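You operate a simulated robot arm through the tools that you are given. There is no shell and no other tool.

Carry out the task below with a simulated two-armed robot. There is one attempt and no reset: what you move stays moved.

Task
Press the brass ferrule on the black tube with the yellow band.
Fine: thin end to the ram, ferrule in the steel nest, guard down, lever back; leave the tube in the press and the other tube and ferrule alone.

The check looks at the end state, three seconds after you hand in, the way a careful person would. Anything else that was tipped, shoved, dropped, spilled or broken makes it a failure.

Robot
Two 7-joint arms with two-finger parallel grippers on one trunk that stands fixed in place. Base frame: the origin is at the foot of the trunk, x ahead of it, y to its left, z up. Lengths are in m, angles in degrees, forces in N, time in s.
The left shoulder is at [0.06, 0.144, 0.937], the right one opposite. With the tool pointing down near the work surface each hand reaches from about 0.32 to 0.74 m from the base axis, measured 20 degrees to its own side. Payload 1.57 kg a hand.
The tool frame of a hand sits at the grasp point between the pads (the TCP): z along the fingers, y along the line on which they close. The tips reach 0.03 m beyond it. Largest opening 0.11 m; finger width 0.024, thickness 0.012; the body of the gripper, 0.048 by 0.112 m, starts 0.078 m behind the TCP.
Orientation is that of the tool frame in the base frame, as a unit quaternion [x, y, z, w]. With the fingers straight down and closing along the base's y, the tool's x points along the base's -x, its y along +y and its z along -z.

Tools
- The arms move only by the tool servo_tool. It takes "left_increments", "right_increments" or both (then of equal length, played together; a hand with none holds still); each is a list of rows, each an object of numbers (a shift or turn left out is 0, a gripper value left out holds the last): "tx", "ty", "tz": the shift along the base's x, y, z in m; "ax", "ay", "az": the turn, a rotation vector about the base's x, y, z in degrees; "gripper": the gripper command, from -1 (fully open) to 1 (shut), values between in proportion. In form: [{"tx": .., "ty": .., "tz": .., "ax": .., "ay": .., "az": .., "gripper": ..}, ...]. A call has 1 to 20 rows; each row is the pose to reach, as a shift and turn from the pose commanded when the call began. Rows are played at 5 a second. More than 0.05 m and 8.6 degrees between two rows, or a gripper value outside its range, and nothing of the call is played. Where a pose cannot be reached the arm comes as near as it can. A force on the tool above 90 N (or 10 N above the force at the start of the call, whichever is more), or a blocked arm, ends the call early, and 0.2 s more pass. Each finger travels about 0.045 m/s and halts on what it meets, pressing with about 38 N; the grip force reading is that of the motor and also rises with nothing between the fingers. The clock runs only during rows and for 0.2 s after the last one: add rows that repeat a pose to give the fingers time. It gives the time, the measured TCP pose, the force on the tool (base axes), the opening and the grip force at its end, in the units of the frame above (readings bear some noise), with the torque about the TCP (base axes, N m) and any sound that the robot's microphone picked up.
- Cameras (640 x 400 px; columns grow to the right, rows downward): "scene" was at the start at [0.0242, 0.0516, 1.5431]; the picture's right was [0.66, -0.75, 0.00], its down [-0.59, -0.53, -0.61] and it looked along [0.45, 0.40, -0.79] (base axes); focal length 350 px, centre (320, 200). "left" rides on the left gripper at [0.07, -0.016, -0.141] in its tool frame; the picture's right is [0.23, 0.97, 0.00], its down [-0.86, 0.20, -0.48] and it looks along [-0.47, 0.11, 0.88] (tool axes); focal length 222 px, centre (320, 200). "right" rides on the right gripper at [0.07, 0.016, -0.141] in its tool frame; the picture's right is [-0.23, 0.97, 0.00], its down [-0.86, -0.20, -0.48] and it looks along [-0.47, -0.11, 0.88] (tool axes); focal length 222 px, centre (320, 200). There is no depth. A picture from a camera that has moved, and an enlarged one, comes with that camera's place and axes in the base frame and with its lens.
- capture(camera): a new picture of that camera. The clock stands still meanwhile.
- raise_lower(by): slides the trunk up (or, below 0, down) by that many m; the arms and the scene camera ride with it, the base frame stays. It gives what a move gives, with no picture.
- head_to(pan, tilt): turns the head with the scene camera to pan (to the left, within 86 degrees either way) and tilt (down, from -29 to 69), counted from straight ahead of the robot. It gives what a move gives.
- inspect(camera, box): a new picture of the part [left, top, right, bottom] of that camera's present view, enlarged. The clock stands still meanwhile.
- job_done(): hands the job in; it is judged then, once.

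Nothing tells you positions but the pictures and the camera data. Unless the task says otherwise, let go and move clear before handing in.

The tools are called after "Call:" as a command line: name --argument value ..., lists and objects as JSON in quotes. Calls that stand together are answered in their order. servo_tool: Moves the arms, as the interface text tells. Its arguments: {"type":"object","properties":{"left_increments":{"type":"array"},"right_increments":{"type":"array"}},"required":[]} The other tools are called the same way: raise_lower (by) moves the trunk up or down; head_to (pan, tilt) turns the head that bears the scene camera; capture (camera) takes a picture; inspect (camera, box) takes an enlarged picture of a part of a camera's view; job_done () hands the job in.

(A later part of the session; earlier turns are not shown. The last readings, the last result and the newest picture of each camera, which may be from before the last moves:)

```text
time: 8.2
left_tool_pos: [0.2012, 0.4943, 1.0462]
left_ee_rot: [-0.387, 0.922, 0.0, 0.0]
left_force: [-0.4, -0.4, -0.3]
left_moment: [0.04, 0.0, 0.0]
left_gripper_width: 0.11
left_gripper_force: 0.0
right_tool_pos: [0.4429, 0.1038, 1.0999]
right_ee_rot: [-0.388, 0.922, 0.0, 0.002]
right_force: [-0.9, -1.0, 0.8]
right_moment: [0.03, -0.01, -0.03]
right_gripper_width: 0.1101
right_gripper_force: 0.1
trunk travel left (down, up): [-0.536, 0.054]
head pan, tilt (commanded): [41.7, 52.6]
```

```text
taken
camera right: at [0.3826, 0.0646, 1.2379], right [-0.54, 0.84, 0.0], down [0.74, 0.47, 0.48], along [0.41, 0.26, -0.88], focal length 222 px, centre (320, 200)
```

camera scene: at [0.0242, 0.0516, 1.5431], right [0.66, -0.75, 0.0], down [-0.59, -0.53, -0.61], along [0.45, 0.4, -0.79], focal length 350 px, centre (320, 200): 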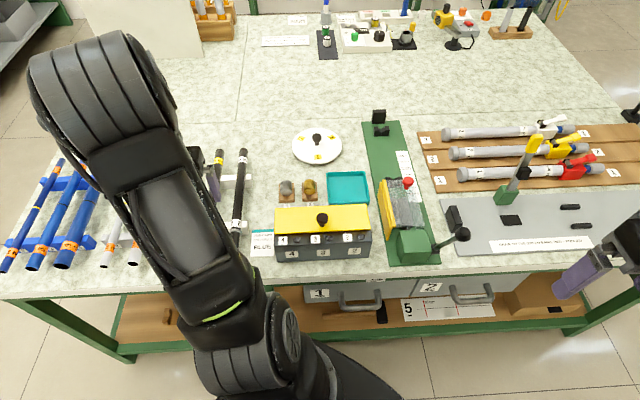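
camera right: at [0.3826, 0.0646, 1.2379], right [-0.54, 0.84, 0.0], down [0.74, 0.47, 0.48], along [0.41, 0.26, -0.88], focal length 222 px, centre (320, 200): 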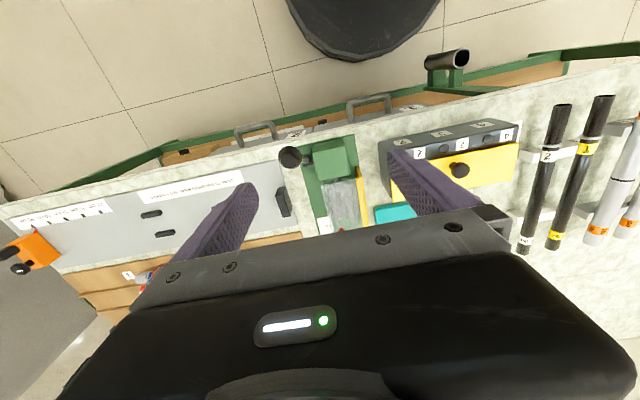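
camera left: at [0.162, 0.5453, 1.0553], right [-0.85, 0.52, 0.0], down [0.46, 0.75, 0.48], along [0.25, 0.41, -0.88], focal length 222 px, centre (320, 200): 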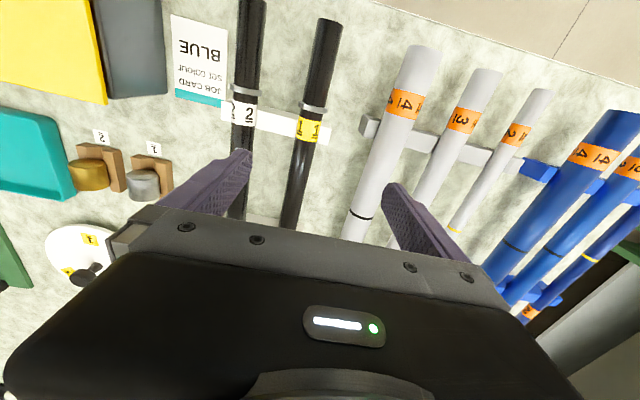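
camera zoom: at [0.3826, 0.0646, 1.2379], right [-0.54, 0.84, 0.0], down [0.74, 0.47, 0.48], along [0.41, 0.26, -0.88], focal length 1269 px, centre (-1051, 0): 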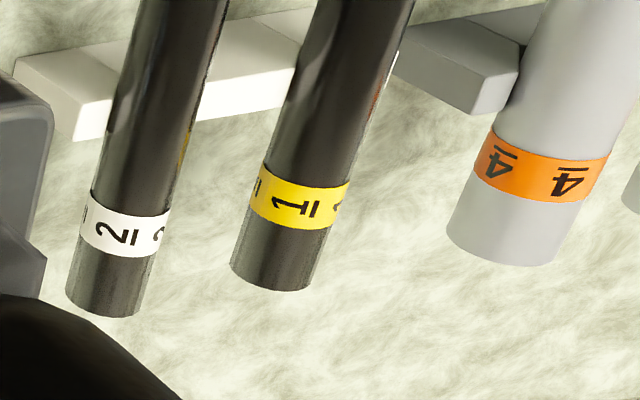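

The silhouette looks straight over the near half, so I need precise edges at the far half too. I'll zoom very tightly at several places along the tubes with one camera.

Call:
capture --camera "scene"

Call:
inspect --camera "right" --box '[585, 92, 625, 117]'

Call:
inspect --camera "right" --box '[570, 125, 610, 150]'

Call:
inspect --camera "right" --box '[550, 180, 590, 205]'

Call:
inspect --camera "right" --box '[535, 228, 575, 253]'

```text
taken
camera scene: at [0.0248, 0.0498, 1.5432], right [0.66, -0.75, 0.0], down [-0.59, -0.53, -0.61], along [0.45, 0.4, -0.79], focal length 350 px, centre (320, 200)
```

scene: 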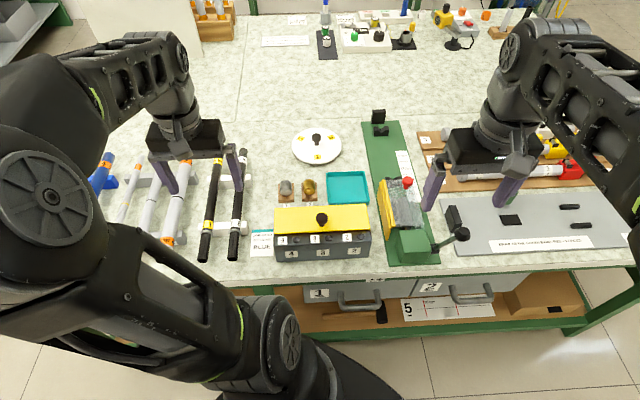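

```text
16.00 times, centred on (605, 104) of right
camera zoom: at [0.3826, 0.0646, 1.2379], right [-0.54, 0.84, 0.0], down [0.74, 0.47, 0.48], along [0.41, 0.26, -0.88], focal length 3554 px, centre (-4240, 1728)
```

zoom: 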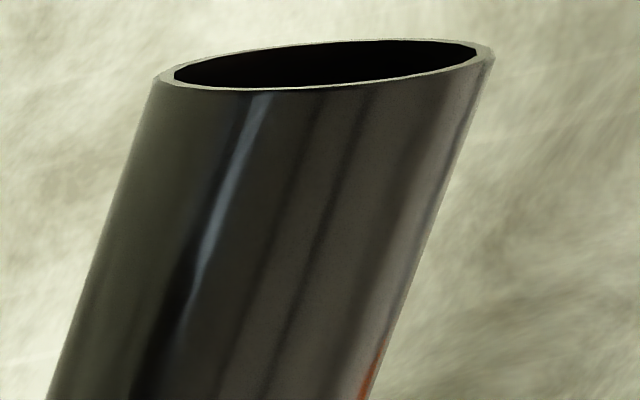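

```text
16.00 times, centred on (590, 138) of right
camera zoom: at [0.3826, 0.0646, 1.2379], right [-0.54, 0.84, 0.0], down [0.74, 0.47, 0.48], along [0.41, 0.26, -0.88], focal length 3554 px, centre (-4000, 1200)
```

zoom: 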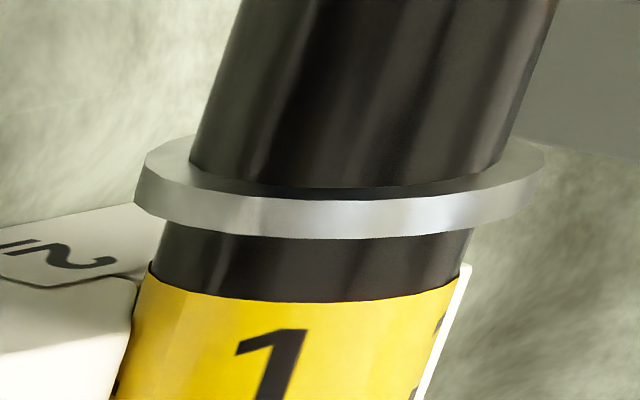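

```text
16.00 times, centred on (570, 192) of right
camera zoom: at [0.3826, 0.0646, 1.2379], right [-0.54, 0.84, 0.0], down [0.74, 0.47, 0.48], along [0.41, 0.26, -0.88], focal length 3554 px, centre (-3680, 320)
```

zoom: 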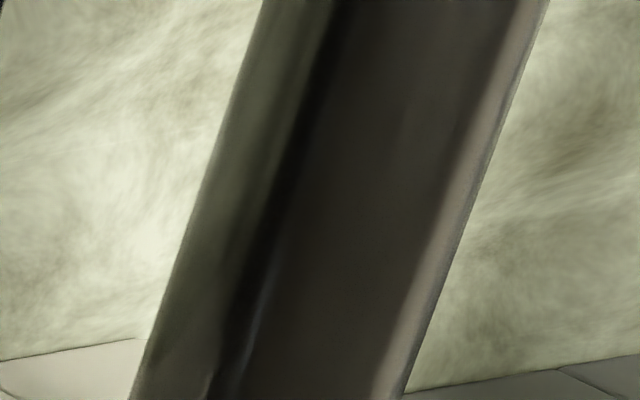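

```text
16.00 times, centred on (555, 240) of right
camera zoom: at [0.3826, 0.0646, 1.2379], right [-0.54, 0.84, 0.0], down [0.74, 0.47, 0.48], along [0.41, 0.26, -0.88], focal length 3554 px, centre (-3440, -448)
```

zoom: 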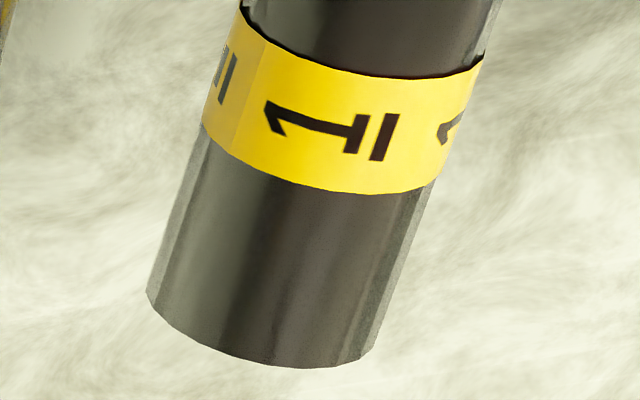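

Outer edges look straight, so if there's a difference in diameter it is subtle. I'll repeat the measurement with the scene camera at several spots on tube 1.

Call:
inspect --camera "scene" --box '[185, 238, 225, 263]'

Call:
inspect --camera "scene" --box '[190, 213, 230, 238]'

Call:
inspect --camera "scene" --box '[195, 180, 235, 205]'

Call:
inspect --camera "scene" --box '[200, 145, 240, 170]'

Call:
inspect --camera "scene" --box '[225, 143, 265, 168]'

Call:
inspect --camera "scene" --box '[215, 238, 255, 263]'

```text
16.00 times, centred on (205, 250) of scene
camera zoom: at [0.0248, 0.0498, 1.5432], right [0.66, -0.75, 0.0], down [-0.59, -0.53, -0.61], along [0.45, 0.4, -0.79], focal length 5602 px, centre (2160, -608)
```

zoom: 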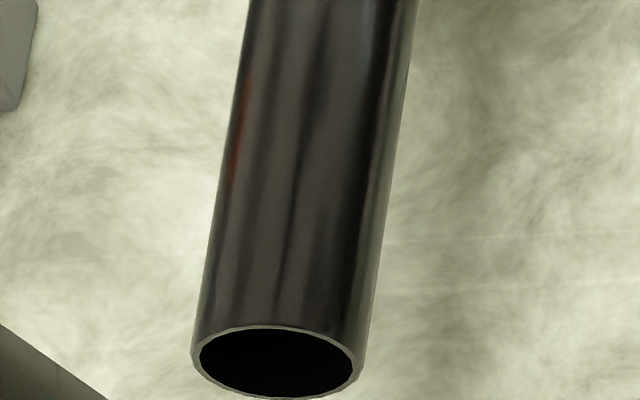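

```text
16.00 times, centred on (210, 226) of scene
camera zoom: at [0.0248, 0.0498, 1.5432], right [0.66, -0.75, 0.0], down [-0.59, -0.53, -0.61], along [0.45, 0.4, -0.79], focal length 5602 px, centre (2080, -208)
```

zoom: 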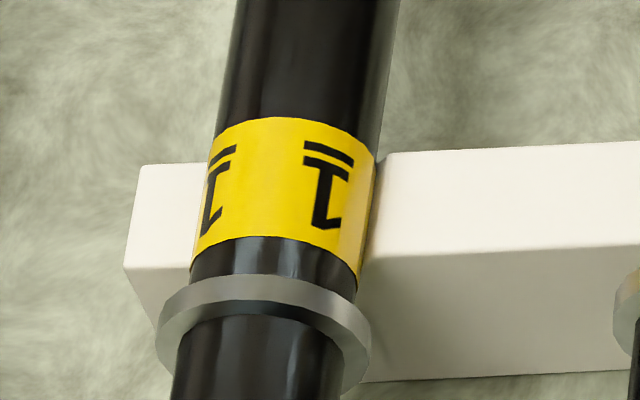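

```text
16.00 times, centred on (215, 192) of scene
camera zoom: at [0.0248, 0.0498, 1.5432], right [0.66, -0.75, 0.0], down [-0.59, -0.53, -0.61], along [0.45, 0.4, -0.79], focal length 5602 px, centre (2000, 320)
```

zoom: 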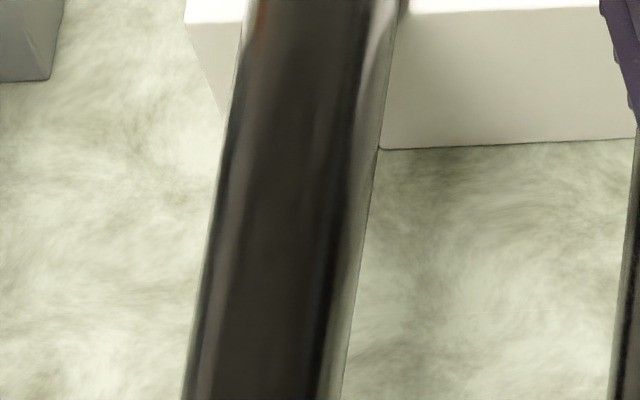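

```text
16.00 times, centred on (220, 158) of scene
camera zoom: at [0.0248, 0.0498, 1.5432], right [0.66, -0.75, 0.0], down [-0.59, -0.53, -0.61], along [0.45, 0.4, -0.79], focal length 5602 px, centre (1920, 880)
```

zoom: 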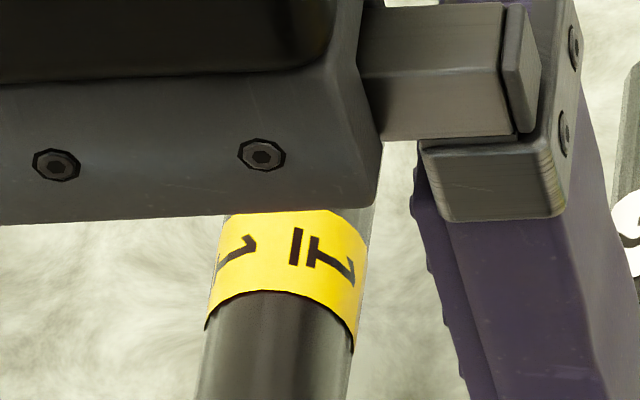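

```text
16.00 times, centred on (245, 156) of scene
camera zoom: at [0.0248, 0.0498, 1.5432], right [0.66, -0.75, 0.0], down [-0.59, -0.53, -0.61], along [0.45, 0.4, -0.79], focal length 5602 px, centre (1520, 912)
```

zoom: 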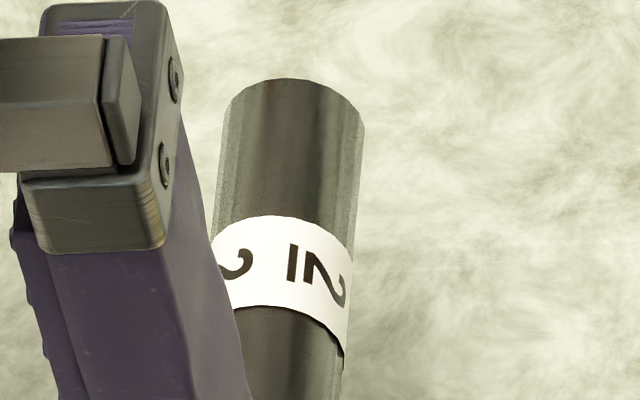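

```text
16.00 times, centred on (235, 250) of scene
camera zoom: at [0.0248, 0.0498, 1.5432], right [0.66, -0.75, 0.0], down [-0.59, -0.53, -0.61], along [0.45, 0.4, -0.79], focal length 5602 px, centre (1680, -608)
```

zoom: 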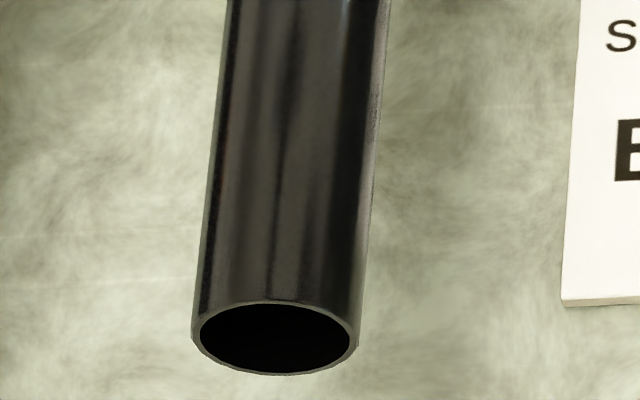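

Differences appear only a few percent, with the collar end possibly thinner. I'll shift the left hand so tube 1's far end is visible, and measure tight edges at both ends.

Call:
servo_tool --left_increments '[{"tx": -0.03, "ty": 0.03, "tz": 0.0}, {"tx": -0.055, "ty": 0.055, "tz": 0.0}, {"tx": -0.07, "ty": 0.07, "tz": 0.0}, {"tx": -0.07, "ty": 0.07, "tz": 0.0}]'

Call:
inspect --camera "scene" --box '[200, 140, 260, 180]'

Call:
inspect --camera "scene" --box '[209, 145, 229, 157]'

Call:
inspect --camera "scene" --box '[196, 250, 216, 262]'

Call:
inspect --camera "scene" --box '[202, 200, 222, 212]'

```text
time: 9.2
left_tool_pos: [0.1287, 0.5663, 1.0441]
left_ee_rot: [-0.387, 0.922, 0.0, -0.001]
left_force: [-0.4, -0.3, -0.7]
left_moment: [-0.02, 0.0, 0.0]
left_gripper_width: 0.1101
left_gripper_force: 0.1
right_tool_pos: [0.4429, 0.1053, 1.0985]
right_ee_rot: [-0.388, 0.922, 0.0, 0.001]
right_force: [-0.8, 0.5, -0.1]
right_moment: [0.01, -0.02, 0.02]
right_gripper_width: 0.1099
right_gripper_force: 0.0
trunk travel left (down, up): [-0.536, 0.054]
head pan, tilt (commanded): [41.7, 52.6]
```

```text
10.00 times, centred on (230, 160) of scene
camera zoom: at [0.0243, 0.0516, 1.5431], right [0.66, -0.75, 0.0], down [-0.59, -0.53, -0.61], along [0.45, 0.4, -0.79], focal length 3501 px, centre (1220, 600)
```

zoom: 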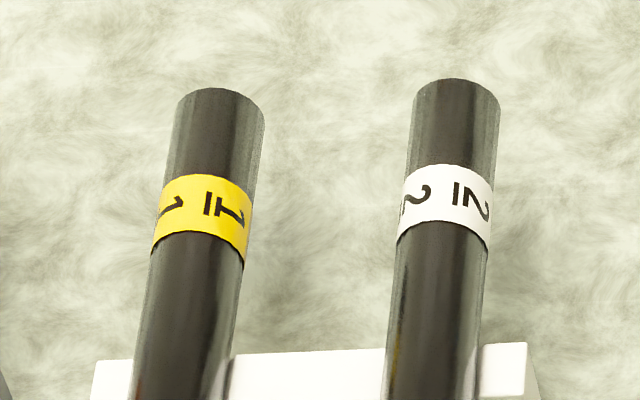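

```text
16.00 times, centred on (219, 151) of scene
camera zoom: at [0.0243, 0.0516, 1.5431], right [0.66, -0.75, 0.0], down [-0.59, -0.53, -0.61], along [0.45, 0.4, -0.79], focal length 5602 px, centre (1936, 984)
```

zoom: 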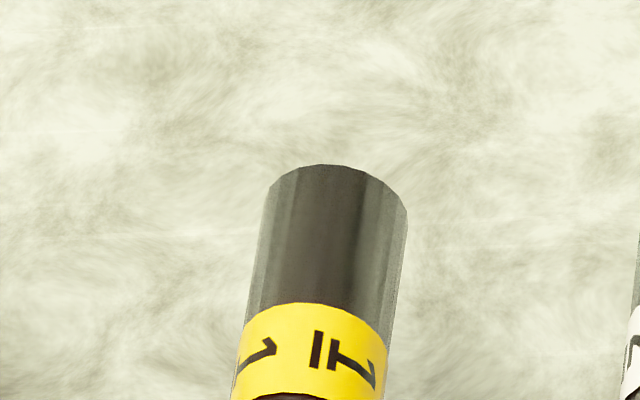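

```text
16.00 times, centred on (206, 256) of scene
camera zoom: at [0.0243, 0.0516, 1.5431], right [0.66, -0.75, 0.0], down [-0.59, -0.53, -0.61], along [0.45, 0.4, -0.79], focal length 5602 px, centre (2144, -696)
```

zoom: 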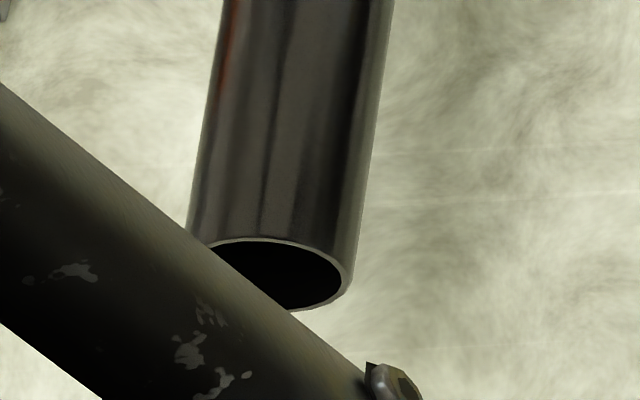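

```text
16.00 times, centred on (212, 206) of scene
camera zoom: at [0.0243, 0.0516, 1.5431], right [0.66, -0.75, 0.0], down [-0.59, -0.53, -0.61], along [0.45, 0.4, -0.79], focal length 5602 px, centre (2048, 104)
```

zoom: 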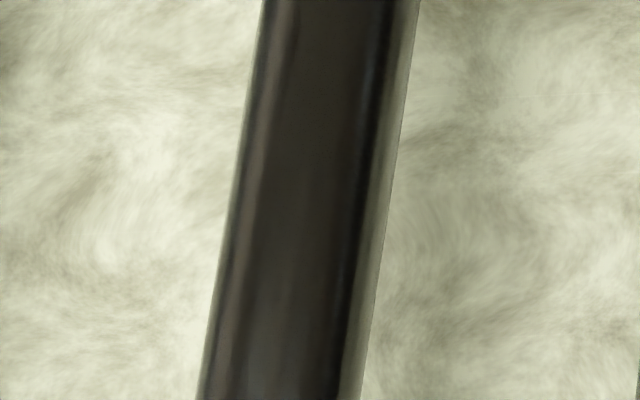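

All the readings agree that the collar (near) end is slightly thinner; I'll confirm by gripping later. Next I'll bring the left camera over the press for a close look at the guard hinge, nest and ram, and back the right hand away.

Call:
servo_tool --left_increments '[{"tx": 0.035, "ty": -0.025, "tz": 0.0}, {"tx": 0.07, "ty": -0.05, "tz": 0.0}, {"tx": 0.105, "ty": -0.075, "tz": 0.0}, {"tx": 0.14, "ty": -0.1, "tz": 0.0}, {"tx": 0.175, "ty": -0.125, "tz": -0.005}, {"tx": 0.21, "ty": -0.15, "tz": -0.01}, {"tx": 0.245, "ty": -0.175, "tz": -0.015}, {"tx": 0.28, "ty": -0.2, "tz": -0.02}, {"tx": 0.315, "ty": -0.225, "tz": -0.025}, {"tx": 0.35, "ty": -0.25, "tz": -0.03}, {"tx": 0.385, "ty": -0.275, "tz": -0.035}, {"tx": 0.405, "ty": -0.293, "tz": -0.04}, {"tx": 0.405, "ty": -0.293, "tz": -0.04}]' --right_increments '[{"ty": -0.04}, {"ty": -0.08}, {"ty": -0.12}, {"ty": -0.16}, {"ty": -0.2}, {"ty": -0.22}, {"ty": -0.22}, {"ty": -0.22}, {"ty": -0.22}, {"ty": -0.22}, {"ty": -0.22}, {"ty": -0.22}, {"ty": -0.22}]'

Call:
capture --camera "left"

Call:
capture --camera "scene"

```text
time: 12.0
left_tool_pos: [0.5358, 0.2731, 1.0052]
left_ee_rot: [-0.388, 0.922, 0.0, -0.001]
left_force: [-0.5, 0.0, -0.2]
left_moment: [0.01, 0.02, 0.02]
left_gripper_width: 0.11
left_gripper_force: 0.0
right_tool_pos: [0.4404, -0.115, 1.0939]
right_ee_rot: [-0.387, 0.922, 0.0, 0.0]
right_force: [0.3, 0.0, 0.6]
right_moment: [-0.03, -0.01, 0.0]
right_gripper_width: 0.1099
right_gripper_force: 0.1
trunk travel left (down, up): [-0.536, 0.054]
head pan, tilt (commanded): [41.7, 52.6]
```

```text
taken
camera left: at [0.4992, 0.2109, 1.1476], right [-0.85, 0.52, 0.0], down [0.46, 0.75, 0.48], along [0.25, 0.41, -0.88], focal length 222 px, centre (320, 200)
```

left: 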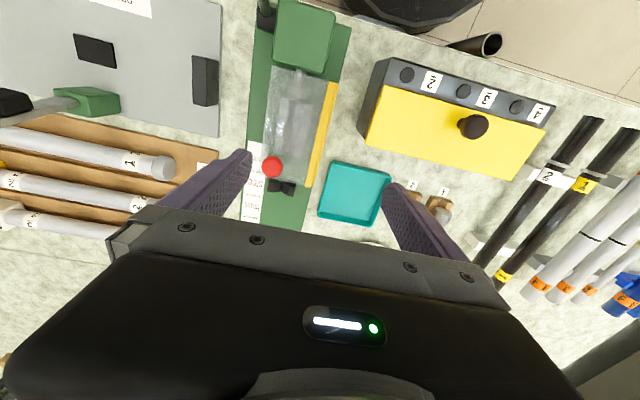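

```text
taken
camera scene: at [0.0241, 0.0517, 1.5431], right [0.66, -0.75, 0.0], down [-0.59, -0.53, -0.61], along [0.45, 0.4, -0.79], focal length 350 px, centre (320, 200)
```

scene: 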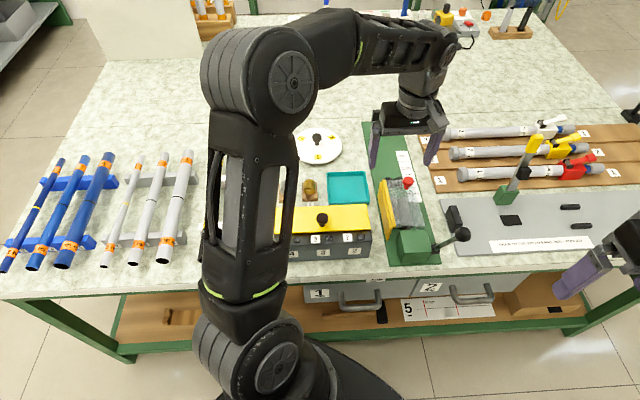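

Call:
inspect --camera "left" --box '[240, 50, 360, 200]'

Call:
inspect --camera "left" --box '[255, 55, 345, 110]'

Call:
inspect --camera "left" --box '[240, 145, 330, 205]'

Call:
inspect --camera "left" --box '[395, 170, 465, 220]'

```text
2.67 times, centred on (300, 125) of left
camera zoom: at [0.4992, 0.2109, 1.1476], right [-0.85, 0.52, 0.0], down [0.46, 0.75, 0.48], along [0.25, 0.41, -0.88], focal length 592 px, centre (373, 400)
```

zoom: 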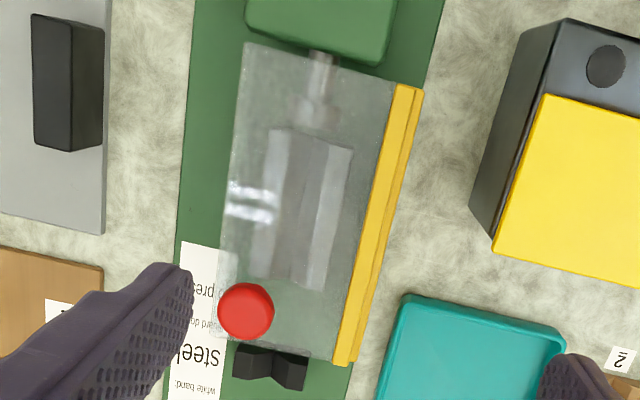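

```text
7.11 times, centred on (300, 82) of left
camera zoom: at [0.4992, 0.2109, 1.1476], right [-0.85, 0.52, 0.0], down [0.46, 0.75, 0.48], along [0.25, 0.41, -0.88], focal length 1580 px, centre (462, 1036)
```

zoom: 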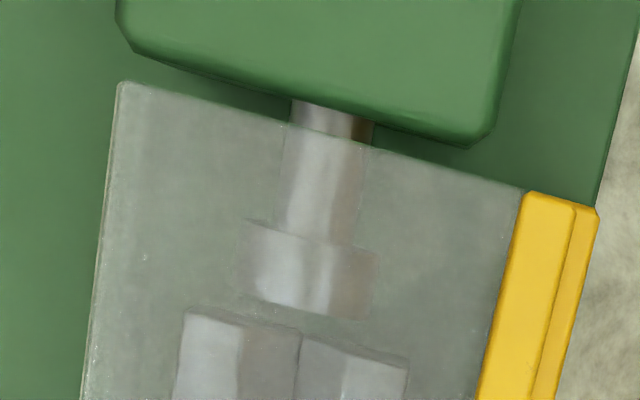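

```text
6.67 times, centred on (285, 175) of left
camera zoom: at [0.4992, 0.2109, 1.1476], right [-0.85, 0.52, 0.0], down [0.46, 0.75, 0.48], along [0.25, 0.41, -0.88], focal length 1481 px, centre (553, 367)
```

zoom: 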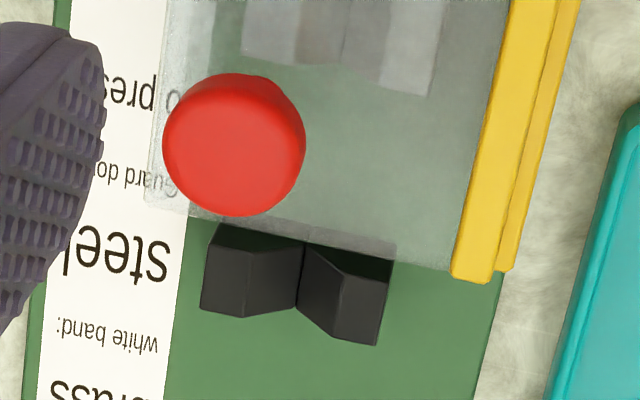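

```text
8.00 times, centred on (430, 195) of left
camera zoom: at [0.4992, 0.2109, 1.1476], right [-0.85, 0.52, 0.0], down [0.46, 0.75, 0.48], along [0.25, 0.41, -0.88], focal length 1777 px, centre (-560, 240)
```

zoom: 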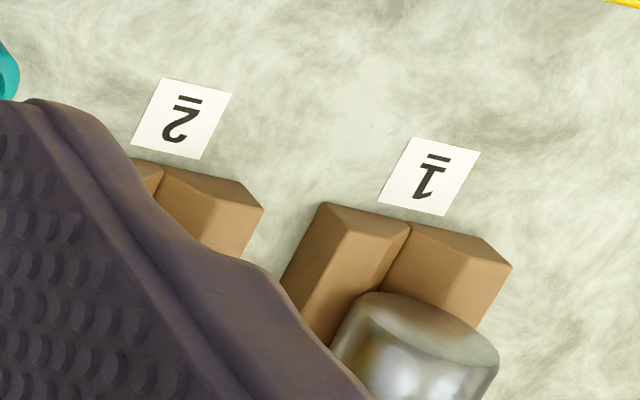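

The nest runs about v 0.54–0.62 on the press axis, the ram face is at about 0.53, and the guard's red knob is at about (0.596, 0.263, 0.88). I'll yaw the left hand −90° so its fingers close along the hinge axis, and centre it above the knob.

Call:
servo_tool --left_increments '[{"az": -8.2, "tx": 0.005, "ty": 0.0}, {"az": -16.4, "tx": 0.01, "ty": 0.0}, {"az": -24.6, "tx": 0.015, "ty": -0.002}, {"az": -32.8, "tx": 0.02, "ty": -0.004}, {"az": -41.0, "tx": 0.025, "ty": -0.005}, {"az": -49.2, "tx": 0.03, "ty": -0.006}, {"az": -57.4, "tx": 0.035, "ty": -0.007}, {"az": -65.6, "tx": 0.04, "ty": -0.008}, {"az": -73.8, "tx": 0.05, "ty": -0.009}, {"az": -82, "tx": 0.058, "ty": -0.01}, {"az": -90.6, "tx": 0.061, "ty": -0.01}, {"az": -90.6, "tx": 0.061, "ty": -0.01}]'

Call:
capture --camera "left"

Call:
capture --camera "scene"

```text
time: 14.6
left_tool_pos: [0.5964, 0.2618, 1.0042]
left_ee_rot: [0.383, 0.924, 0.0, 0.0]
left_force: [-0.7, -0.3, 0.6]
left_moment: [0.02, 0.0, -0.01]
left_gripper_width: 0.1102
left_gripper_force: 0.1
right_tool_pos: [0.441, -0.1147, 1.0948]
right_ee_rot: [-0.387, 0.922, 0.0, 0.0]
right_force: [0.8, -0.4, 0.8]
right_moment: [0.03, 0.01, 0.01]
right_gripper_width: 0.1102
right_gripper_force: 0.1
trunk travel left (down, up): [-0.536, 0.054]
head pan, tilt (commanded): [41.7, 52.6]
```

```text
taken
camera left: at [0.5348, 0.2995, 1.1473], right [0.53, 0.85, 0.0], down [0.75, -0.46, 0.48], along [0.41, -0.25, -0.88], focal length 222 px, centre (320, 200)
```

left: 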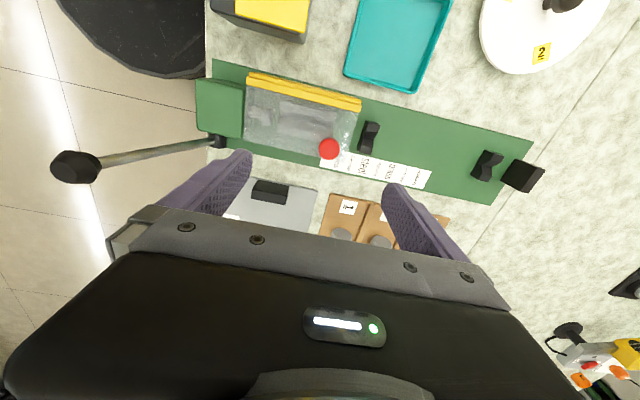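

```text
taken
camera scene: at [0.0243, 0.0516, 1.5431], right [0.66, -0.75, 0.0], down [-0.59, -0.53, -0.61], along [0.45, 0.4, -0.79], focal length 350 px, centre (320, 200)
```

scene: 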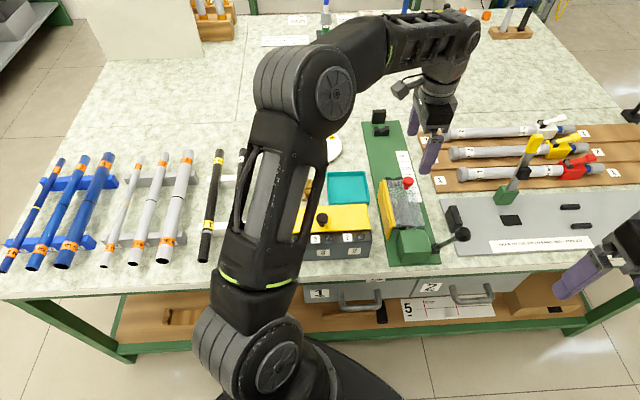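

The hand sits above the press with fingers straddling along the hinge axis. I'll zoom on the knob to centre precisely before lowering.

Call:
inspect --camera "left" --box '[230, 60, 390, 180]'

Call:
inspect --camera "left" --box '[305, 130, 353, 160]'

```text
3.33 times, centred on (310, 120) of left
camera zoom: at [0.5348, 0.2995, 1.1473], right [0.53, 0.85, 0.0], down [0.75, -0.46, 0.48], along [0.41, -0.25, -0.88], focal length 740 px, centre (353, 467)
```

zoom: 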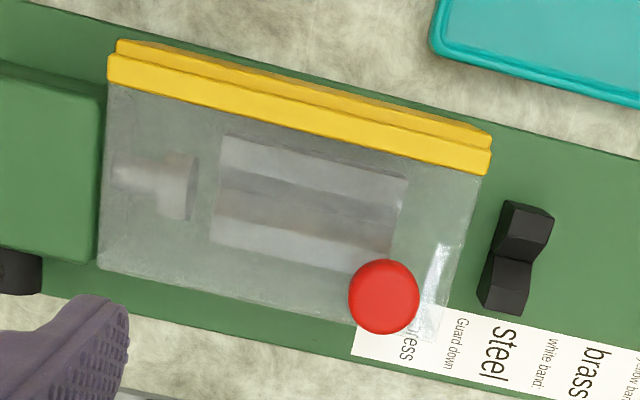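

```text
13.33 times, centred on (329, 145) of left
camera zoom: at [0.5348, 0.2995, 1.1473], right [0.53, 0.85, 0.0], down [0.75, -0.46, 0.48], along [0.41, -0.25, -0.88], focal length 2962 px, centre (200, 933)
```

zoom: 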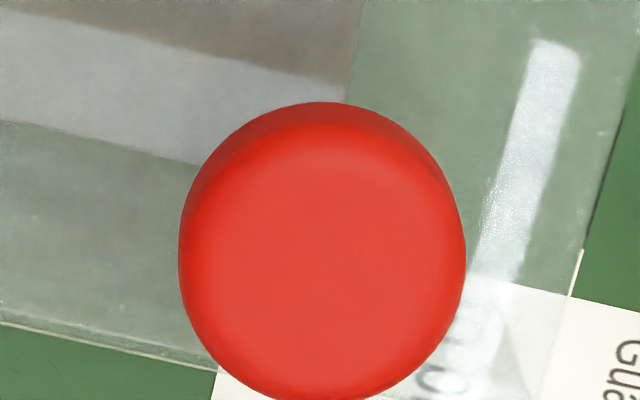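

The knob is at roughly u 0.240, v 0.618, with its centre near z 0.865 and the guard plate near z 0.835. I'll centre the left hand and lower it part way, then check.

Call:
servo_tool --left_increments '[{"tx": 0.01, "ty": 0.006, "tz": -0.03}, {"tx": 0.01, "ty": 0.006, "tz": -0.06}, {"tx": 0.01, "ty": 0.006, "tz": -0.09}, {"tx": 0.01, "ty": 0.006, "tz": -0.1}, {"tx": 0.01, "ty": 0.006, "tz": -0.1}]'

Call:
capture --camera "left"

Call:
inspect --camera "scene" --box '[350, 130, 480, 230]'

```text
time: 15.8
left_tool_pos: [0.6059, 0.269, 0.9035]
left_ee_rot: [0.383, 0.924, 0.0, 0.0]
left_force: [-0.1, -0.6, 0.7]
left_moment: [-0.03, 0.0, -0.03]
left_gripper_width: 0.1101
left_gripper_force: 0.1
right_tool_pos: [0.4403, -0.1149, 1.0939]
right_ee_rot: [-0.387, 0.922, 0.001, -0.001]
right_force: [-0.1, 0.3, 0.0]
right_moment: [0.0, 0.01, -0.01]
right_gripper_width: 0.1102
right_gripper_force: 0.1
trunk travel left (down, up): [-0.536, 0.054]
head pan, tilt (commanded): [41.7, 52.6]
```

```text
taken
camera left: at [0.5451, 0.3059, 1.0468], right [0.53, 0.85, 0.0], down [0.75, -0.46, 0.48], along [0.41, -0.25, -0.88], focal length 222 px, centre (320, 200)
```

left: 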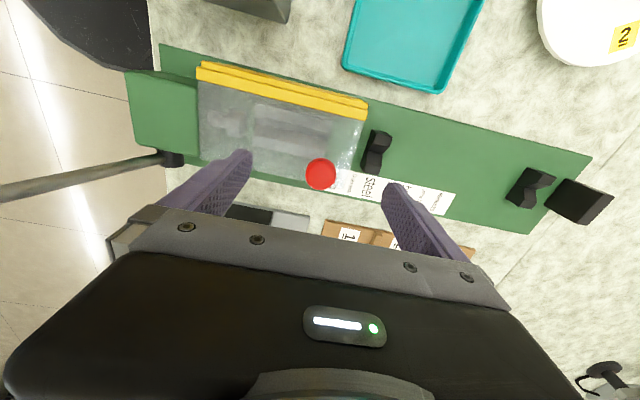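

```text
4.00 times, centred on (415, 180) of scene
camera zoom: at [0.0245, 0.0516, 1.5431], right [0.66, -0.75, 0.0], down [-0.59, -0.53, -0.61], along [0.45, 0.4, -0.79], focal length 1400 px, centre (-60, 280)
```

zoom: 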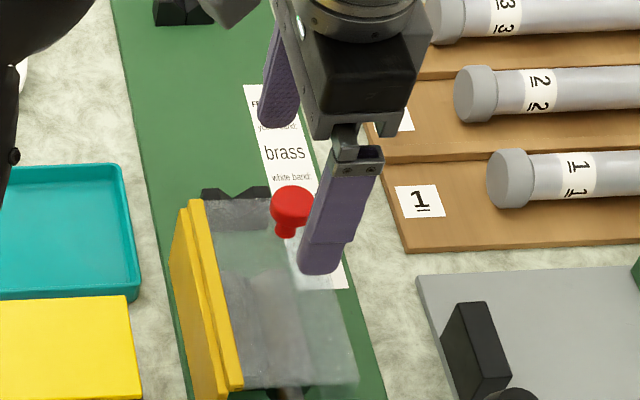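

The knob is centred between the open fingers. Lowering 3 cm and closing on the knob.

Call:
servo_tool --left_increments '[{"tz": -0.01}, {"tz": -0.02}, {"tz": -0.029}, {"tz": -0.029}]'

Call:
servo_tool --left_increments '[{"gripper": 0.3}, {"gripper": 0.6}, {"gripper": 1}, {"gripper": 1}, {"gripper": 1}, {"gripper": 1}]'

Call:
inspect --camera "scene" --box '[350, 130, 480, 230]'

Call:
capture --camera "left"

```text
time: 16.8
left_tool_pos: [0.6059, 0.2699, 0.8767]
left_ee_rot: [0.383, 0.924, 0.001, 0.001]
left_force: [0.0, 0.3, -1.0]
left_moment: [-0.02, 0.01, 0.0]
left_gripper_width: 0.1099
left_gripper_force: 0.0
right_tool_pos: [0.4416, -0.1147, 1.095]
right_ee_rot: [-0.388, 0.922, 0.0, 0.0]
right_force: [0.5, -0.6, 0.0]
right_moment: [0.04, 0.0, 0.03]
right_gripper_width: 0.1099
right_gripper_force: 0.0
trunk travel left (down, up): [-0.536, 0.054]
head pan, tilt (commanded): [41.7, 52.6]
```

```text
time: 18.2
left_tool_pos: [0.6083, 0.2692, 0.8758]
left_ee_rot: [0.382, 0.924, 0.001, 0.001]
left_force: [6.5, 5.4, 0.2]
left_moment: [0.18, -0.15, 0.04]
left_gripper_width: 0.0275
left_gripper_force: 21.8
right_tool_pos: [0.4419, -0.1139, 1.0948]
right_ee_rot: [-0.387, 0.922, 0.001, 0.0]
right_force: [0.5, -0.5, 0.1]
right_moment: [0.02, 0.01, 0.01]
right_gripper_width: 0.1101
right_gripper_force: 0.1
trunk travel left (down, up): [-0.536, 0.054]
head pan, tilt (commanded): [41.7, 52.6]
```

```text
4.00 times, centred on (415, 180) of scene
camera zoom: at [0.0253, 0.0522, 1.5431], right [0.67, -0.75, 0.0], down [-0.59, -0.53, -0.61], along [0.45, 0.4, -0.8], focal length 1400 px, centre (-60, 280)
```

zoom: 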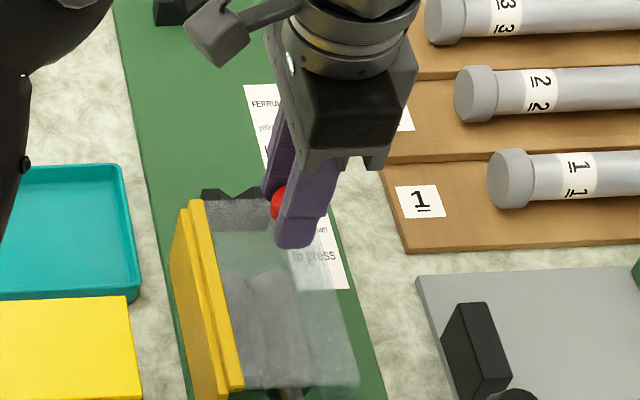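

```text
taken
camera left: at [0.5457, 0.3067, 1.0189], right [0.53, 0.85, 0.0], down [0.75, -0.46, 0.48], along [0.41, -0.25, -0.88], focal length 222 px, centre (320, 200)
```

left: 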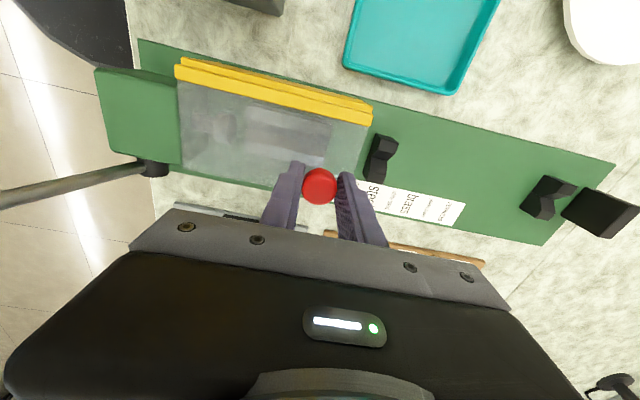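

The knob is gripped (27.5 mm). I'll start swinging the guard up around its left hinge in small steps, watching the forces.

Call:
servo_tool --left_increments '[{"tx": -0.0012, "ty": 0.0032, "tz": 0.0047}, {"tx": -0.0036, "ty": 0.0056, "tz": 0.009}, {"tx": -0.0064, "ty": 0.0084, "tz": 0.0131}, {"tx": -0.0093, "ty": 0.0113, "tz": 0.0168}, {"tx": -0.0093, "ty": 0.0113, "tz": 0.0168}]'

Call:
inspect --camera "scene" --box '[350, 130, 480, 230]'

```text
time: 19.4
left_tool_pos: [0.5998, 0.2764, 0.8921]
left_ee_rot: [0.384, 0.923, -0.001, 0.001]
left_force: [15.9, -6.9, -5.4]
left_moment: [-0.82, -0.97, -0.01]
left_gripper_width: 0.027
left_gripper_force: 38.0
right_tool_pos: [0.4433, -0.1144, 1.094]
right_ee_rot: [-0.387, 0.922, 0.001, -0.001]
right_force: [0.3, 0.5, 0.7]
right_moment: [-0.03, -0.01, -0.01]
right_gripper_width: 0.11
right_gripper_force: 0.0
trunk travel left (down, up): [-0.536, 0.054]
head pan, tilt (commanded): [41.7, 52.6]
```

```text
4.00 times, centred on (415, 180) of scene
camera zoom: at [0.027, 0.0508, 1.5432], right [0.66, -0.75, 0.0], down [-0.59, -0.53, -0.61], along [0.45, 0.4, -0.8], focal length 1400 px, centre (-60, 280)
```

zoom: 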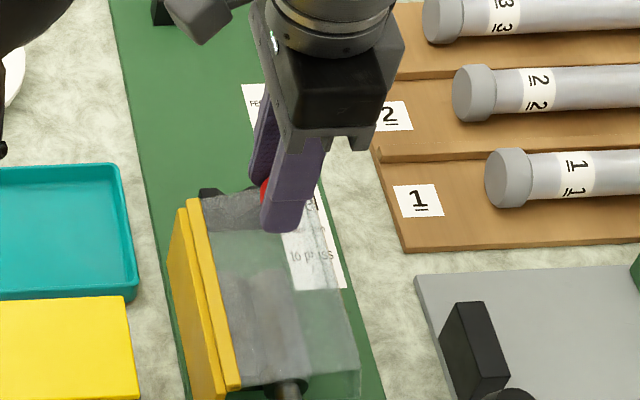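

The guard plate is lifting, but the grip is dragging the hand into rotation. I'll turn the hand along with the guard to follow its swing.

Call:
servo_tool --left_increments '[{"ax": -4.9, "ay": -4.9, "tx": -0.001, "ty": 0.001}, {"ax": -9.9, "ay": -9.9, "tx": -0.002, "ty": 0.002, "tz": 0.0}, {"ax": -14.1, "ay": -14.1, "tx": -0.003, "ty": 0.003, "tz": 0.0}, {"ax": -14.1, "ay": -14.1, "tx": -0.003, "ty": 0.003, "tz": 0.0}]'

Call:
inspect --camera "scene" --box '[350, 130, 480, 230]'

```text
time: 20.4
left_tool_pos: [0.5922, 0.2845, 0.8905]
left_ee_rot: [0.377, 0.91, -0.066, 0.158]
left_force: [-7.2, 13.9, 3.5]
left_moment: [0.78, 0.71, 0.07]
left_gripper_width: 0.0272
left_gripper_force: 37.7
right_tool_pos: [0.4398, -0.1145, 1.096]
right_ee_rot: [-0.388, 0.922, -0.001, 0.001]
right_force: [0.2, 0.4, -0.3]
right_moment: [0.01, 0.03, 0.01]
right_gripper_width: 0.1097
right_gripper_force: 0.1
trunk travel left (down, up): [-0.536, 0.054]
head pan, tilt (commanded): [41.7, 52.6]
```

```text
4.00 times, centred on (415, 180) of scene
camera zoom: at [0.023, 0.0532, 1.5429], right [0.67, -0.75, 0.0], down [-0.59, -0.53, -0.61], along [0.45, 0.4, -0.79], focal length 1400 px, centre (-60, 280)
```

zoom: 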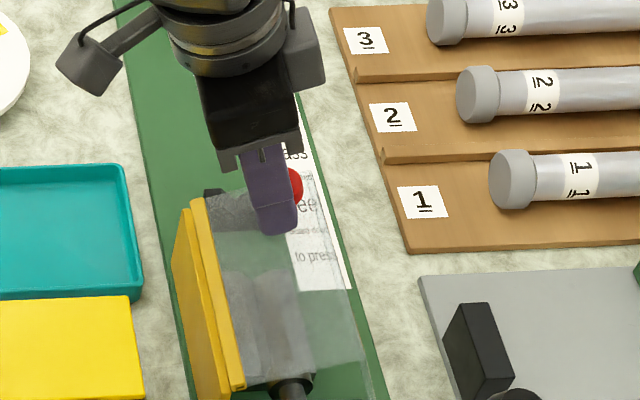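

The guard follows the hand. I'll continue the arc with matching rotation to about 40°.

Call:
servo_tool --left_increments '[{"tx": -0.0038, "ty": 0.0038, "tz": 0.0029, "ax": -3.54, "ay": -3.54}, {"tx": -0.0079, "ty": 0.0079, "tz": 0.0053, "ax": -7.07, "ay": -7.07}, {"tx": -0.0121, "ty": 0.0121, "tz": 0.0071, "ax": -10.6, "ay": -10.6}, {"tx": -0.0163, "ty": 0.0163, "tz": 0.0085, "ax": -14.1, "ay": -14.1}, {"tx": -0.0163, "ty": 0.0163, "tz": 0.0085, "ax": -14.1, "ay": -14.1}]'

Call:
inspect --camera "scene" --box '[350, 130, 480, 230]'

```text
time: 21.6
left_tool_pos: [0.5769, 0.2996, 0.8981]
left_ee_rot: [0.361, 0.868, -0.132, 0.314]
left_force: [-7.3, 2.6, -17.0]
left_moment: [0.32, 0.21, 0.03]
left_gripper_width: 0.0273
left_gripper_force: 37.8
right_tool_pos: [0.4424, -0.1144, 1.0929]
right_ee_rot: [-0.388, 0.922, -0.001, -0.001]
right_force: [0.5, 0.2, -0.3]
right_moment: [0.02, 0.0, 0.04]
right_gripper_width: 0.1101
right_gripper_force: 0.1
trunk travel left (down, up): [-0.536, 0.054]
head pan, tilt (commanded): [41.7, 52.6]
```

```text
4.00 times, centred on (415, 180) of scene
camera zoom: at [0.0249, 0.0527, 1.5429], right [0.66, -0.75, 0.0], down [-0.59, -0.53, -0.61], along [0.45, 0.4, -0.8], focal length 1400 px, centre (-60, 280)
```

zoom: 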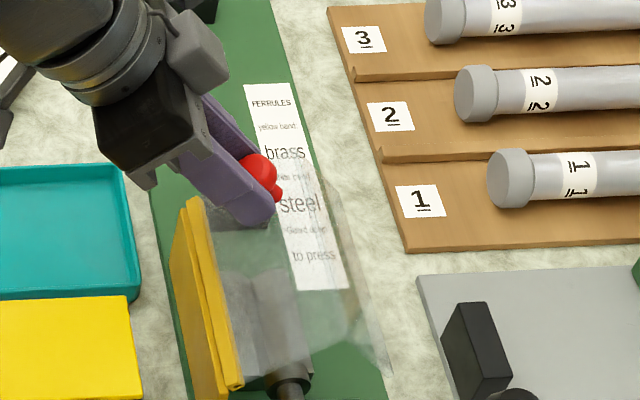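

The guard is partway up, and the forces suggest the hinge is a bit lower than I assumed. I'll continue on a refit arc.

Call:
servo_tool --left_increments '[{"tx": -0.0045, "ty": 0.0045, "tz": -0.0015, "ax": -1.41, "ay": -1.41}, {"tx": -0.0096, "ty": 0.0096, "tz": -0.0003, "ax": -2.83, "ay": -2.83}, {"tx": -0.0149, "ty": 0.0149, "tz": 0.0001, "ax": -4.95, "ay": -4.95}, {"tx": -0.0203, "ty": 0.0203, "tz": -0.0001, "ax": -7.07, "ay": -7.07}, {"tx": -0.0203, "ty": 0.0203, "tz": -0.0001, "ax": -7.07, "ay": -7.07}]'

Call:
inspect --camera "scene" --box '[350, 130, 480, 230]'

```text
time: 22.8
left_tool_pos: [0.5574, 0.3163, 0.9027]
left_ee_rot: [0.347, 0.837, -0.16, 0.391]
left_force: [12.8, -8.5, 11.6]
left_moment: [-0.88, -0.95, 0.09]
left_gripper_width: 0.0273
left_gripper_force: 36.8
right_tool_pos: [0.441, -0.1165, 1.0938]
right_ee_rot: [-0.388, 0.922, 0.001, 0.0]
right_force: [0.7, -0.6, 0.9]
right_moment: [-0.03, -0.03, -0.01]
right_gripper_width: 0.1103
right_gripper_force: 0.0
trunk travel left (down, up): [-0.536, 0.054]
head pan, tilt (commanded): [41.7, 52.6]
```

```text
4.00 times, centred on (415, 180) of scene
camera zoom: at [0.025, 0.0499, 1.5435], right [0.66, -0.75, 0.0], down [-0.59, -0.53, -0.61], along [0.45, 0.4, -0.79], focal length 1400 px, centre (-60, 280)
```

zoom: 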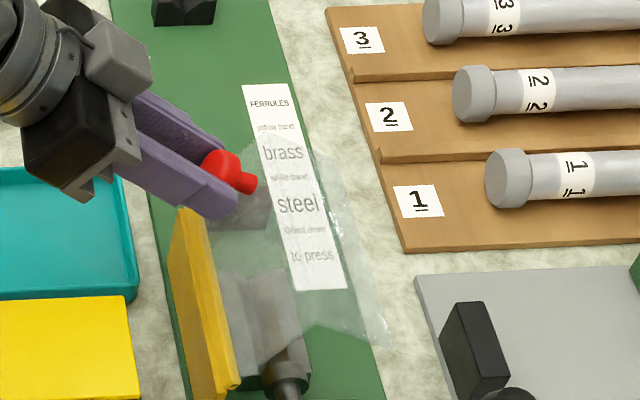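

The plate is up at around 60°. Continuing the swing past 80°.

Call:
servo_tool --left_increments '[{"tx": -0.0047, "ty": 0.0047, "tz": -0.0002, "ax": -4.2, "ay": -4.2}, {"tx": -0.0092, "ty": 0.0092, "tz": -0.0022, "ax": -8.5, "ay": -8.5}, {"tx": -0.0135, "ty": 0.0135, "tz": -0.0046, "ax": -11.5, "ay": -11.5}, {"tx": -0.0177, "ty": 0.0177, "tz": -0.0076, "ax": -14.0, "ay": -14.0}, {"tx": -0.0177, "ty": 0.0177, "tz": -0.0076, "ax": -14.0, "ay": -14.0}]'

Call:
inspect --camera "scene" --box '[350, 130, 480, 230]'

```text
time: 24.0
left_tool_pos: [0.5414, 0.337, 0.8924]
left_ee_rot: [0.314, 0.758, -0.219, 0.528]
left_force: [14.4, -4.3, 5.5]
left_moment: [-0.72, -0.73, 0.21]
left_gripper_width: 0.0269
left_gripper_force: 37.3
right_tool_pos: [0.4421, -0.1151, 1.0943]
right_ee_rot: [-0.387, 0.922, 0.0, 0.0]
right_force: [1.3, 0.2, 0.5]
right_moment: [0.03, 0.01, -0.02]
right_gripper_width: 0.1099
right_gripper_force: 0.1
trunk travel left (down, up): [-0.536, 0.054]
head pan, tilt (commanded): [41.7, 52.6]
```

```text
4.00 times, centred on (415, 180) of scene
camera zoom: at [0.0256, 0.0508, 1.5431], right [0.66, -0.75, 0.0], down [-0.59, -0.53, -0.61], along [0.45, 0.4, -0.79], focal length 1400 px, centre (-60, 280)
```

zoom: 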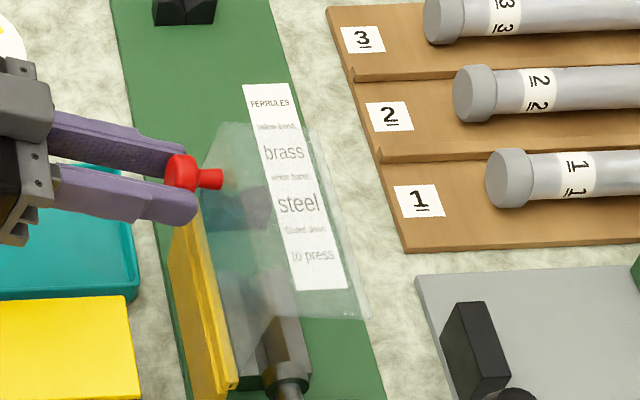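

The guard is about vertical. I'll push it just past vertical, keeping the hand's tilt fixed, and watch for its stop.

Call:
servo_tool --left_increments '[{"tx": -0.004, "ty": 0.004, "tz": -0.0033, "ax": -1, "ay": -1}, {"tx": -0.0076, "ty": 0.0076, "tz": -0.0066, "ax": -1.5, "ay": -1.5}, {"tx": -0.011, "ty": 0.011, "tz": -0.0102, "ax": -1.5, "ay": -1.5}, {"tx": -0.0142, "ty": 0.0142, "tz": -0.0143, "ax": -1.5, "ay": -1.5}, {"tx": -0.0142, "ty": 0.0142, "tz": -0.0143, "ax": -1.5, "ay": -1.5}]'

Call:
inspect --camera "scene" --box '[350, 130, 480, 230]'

```text
time: 25.2
left_tool_pos: [0.5253, 0.3506, 0.8775]
left_ee_rot: [0.31, 0.749, -0.224, 0.54]
left_force: [-0.4, 0.6, 0.2]
left_moment: [0.01, 0.02, -0.02]
left_gripper_width: 0.0
left_gripper_force: 21.3
right_tool_pos: [0.4414, -0.1156, 1.0959]
right_ee_rot: [-0.388, 0.922, 0.0, 0.0]
right_force: [0.5, 0.5, 0.2]
right_moment: [0.01, 0.0, 0.0]
right_gripper_width: 0.1098
right_gripper_force: 0.0
trunk travel left (down, up): [-0.536, 0.054]
head pan, tilt (commanded): [41.7, 52.6]
```

```text
4.00 times, centred on (415, 180) of scene
camera zoom: at [0.0242, 0.0517, 1.543], right [0.67, -0.75, 0.0], down [-0.59, -0.53, -0.61], along [0.45, 0.4, -0.79], focal length 1400 px, centre (-60, 280)
```

zoom: 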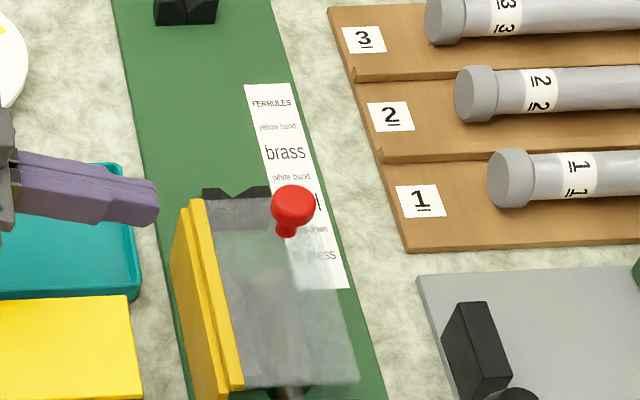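

The knob slipped out near vertical and the guard dropped closed again; nothing else moved. I'll back the hand off, reopen it, and regrip the knob deeper with the hand pre-tilted.

Call:
servo_tool --left_increments '[{"tz": 0.03, "ax": 5.6, "ay": 5.6}, {"tz": 0.06, "ax": 11.3, "ay": 11.3}, {"tz": 0.09, "ax": 16.9, "ay": 16.9, "gripper": -1}, {"tz": 0.1, "tx": 0.02, "ty": -0.02, "ax": 22.6, "ay": 22.6, "gripper": -1}, {"tz": 0.09, "tx": 0.04, "ty": -0.04, "ax": 28.2, "ay": 28.2, "gripper": -1}, {"tz": 0.075, "tx": 0.05, "ty": -0.05, "ax": 29, "ay": 29, "gripper": -1}, {"tz": 0.0615, "tx": 0.0522, "ty": -0.0522, "ax": 29, "ay": 29, "gripper": -1}, {"tz": 0.0615, "tx": 0.0522, "ty": -0.0522, "ax": 29, "ay": 29, "gripper": -1}]'

Call:
capture --camera "left"

Call:
capture --camera "scene"

```text
time: 27.0
left_tool_pos: [0.5765, 0.2981, 0.9405]
left_ee_rot: [0.369, 0.891, -0.101, 0.244]
left_force: [1.0, -0.4, -0.1]
left_moment: [0.0, -0.01, 0.0]
left_gripper_width: 0.1101
left_gripper_force: 0.2
right_tool_pos: [0.4424, -0.1156, 1.0957]
right_ee_rot: [-0.388, 0.922, 0.0, 0.0]
right_force: [0.3, 0.1, 0.0]
right_moment: [0.01, -0.01, -0.01]
right_gripper_width: 0.11
right_gripper_force: 0.2
trunk travel left (down, up): [-0.536, 0.054]
head pan, tilt (commanded): [41.7, 52.6]
```

```text
taken
camera left: at [0.4724, 0.3796, 1.0285], right [0.55, 0.83, -0.12], down [0.49, -0.21, 0.85], along [0.68, -0.52, -0.52], focal length 222 px, centre (320, 200)
```

left: 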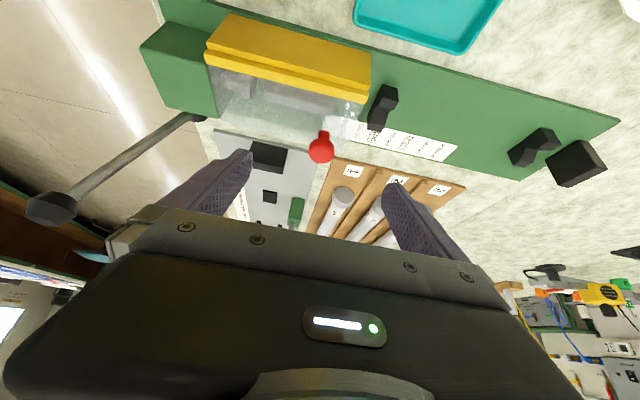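

```text
taken
camera scene: at [0.0242, 0.0516, 1.5431], right [0.66, -0.75, 0.0], down [-0.59, -0.53, -0.61], along [0.45, 0.4, -0.79], focal length 350 px, centre (320, 200)
```

scene: 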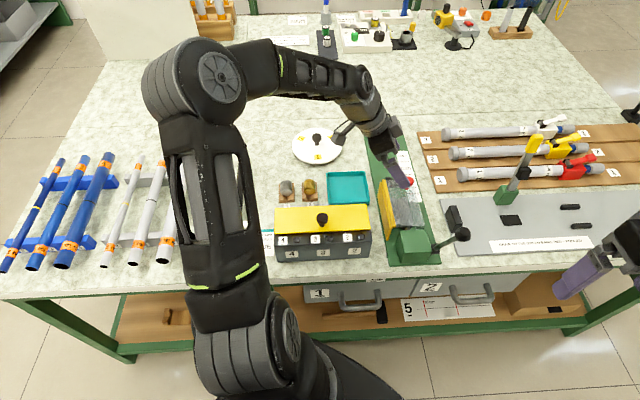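

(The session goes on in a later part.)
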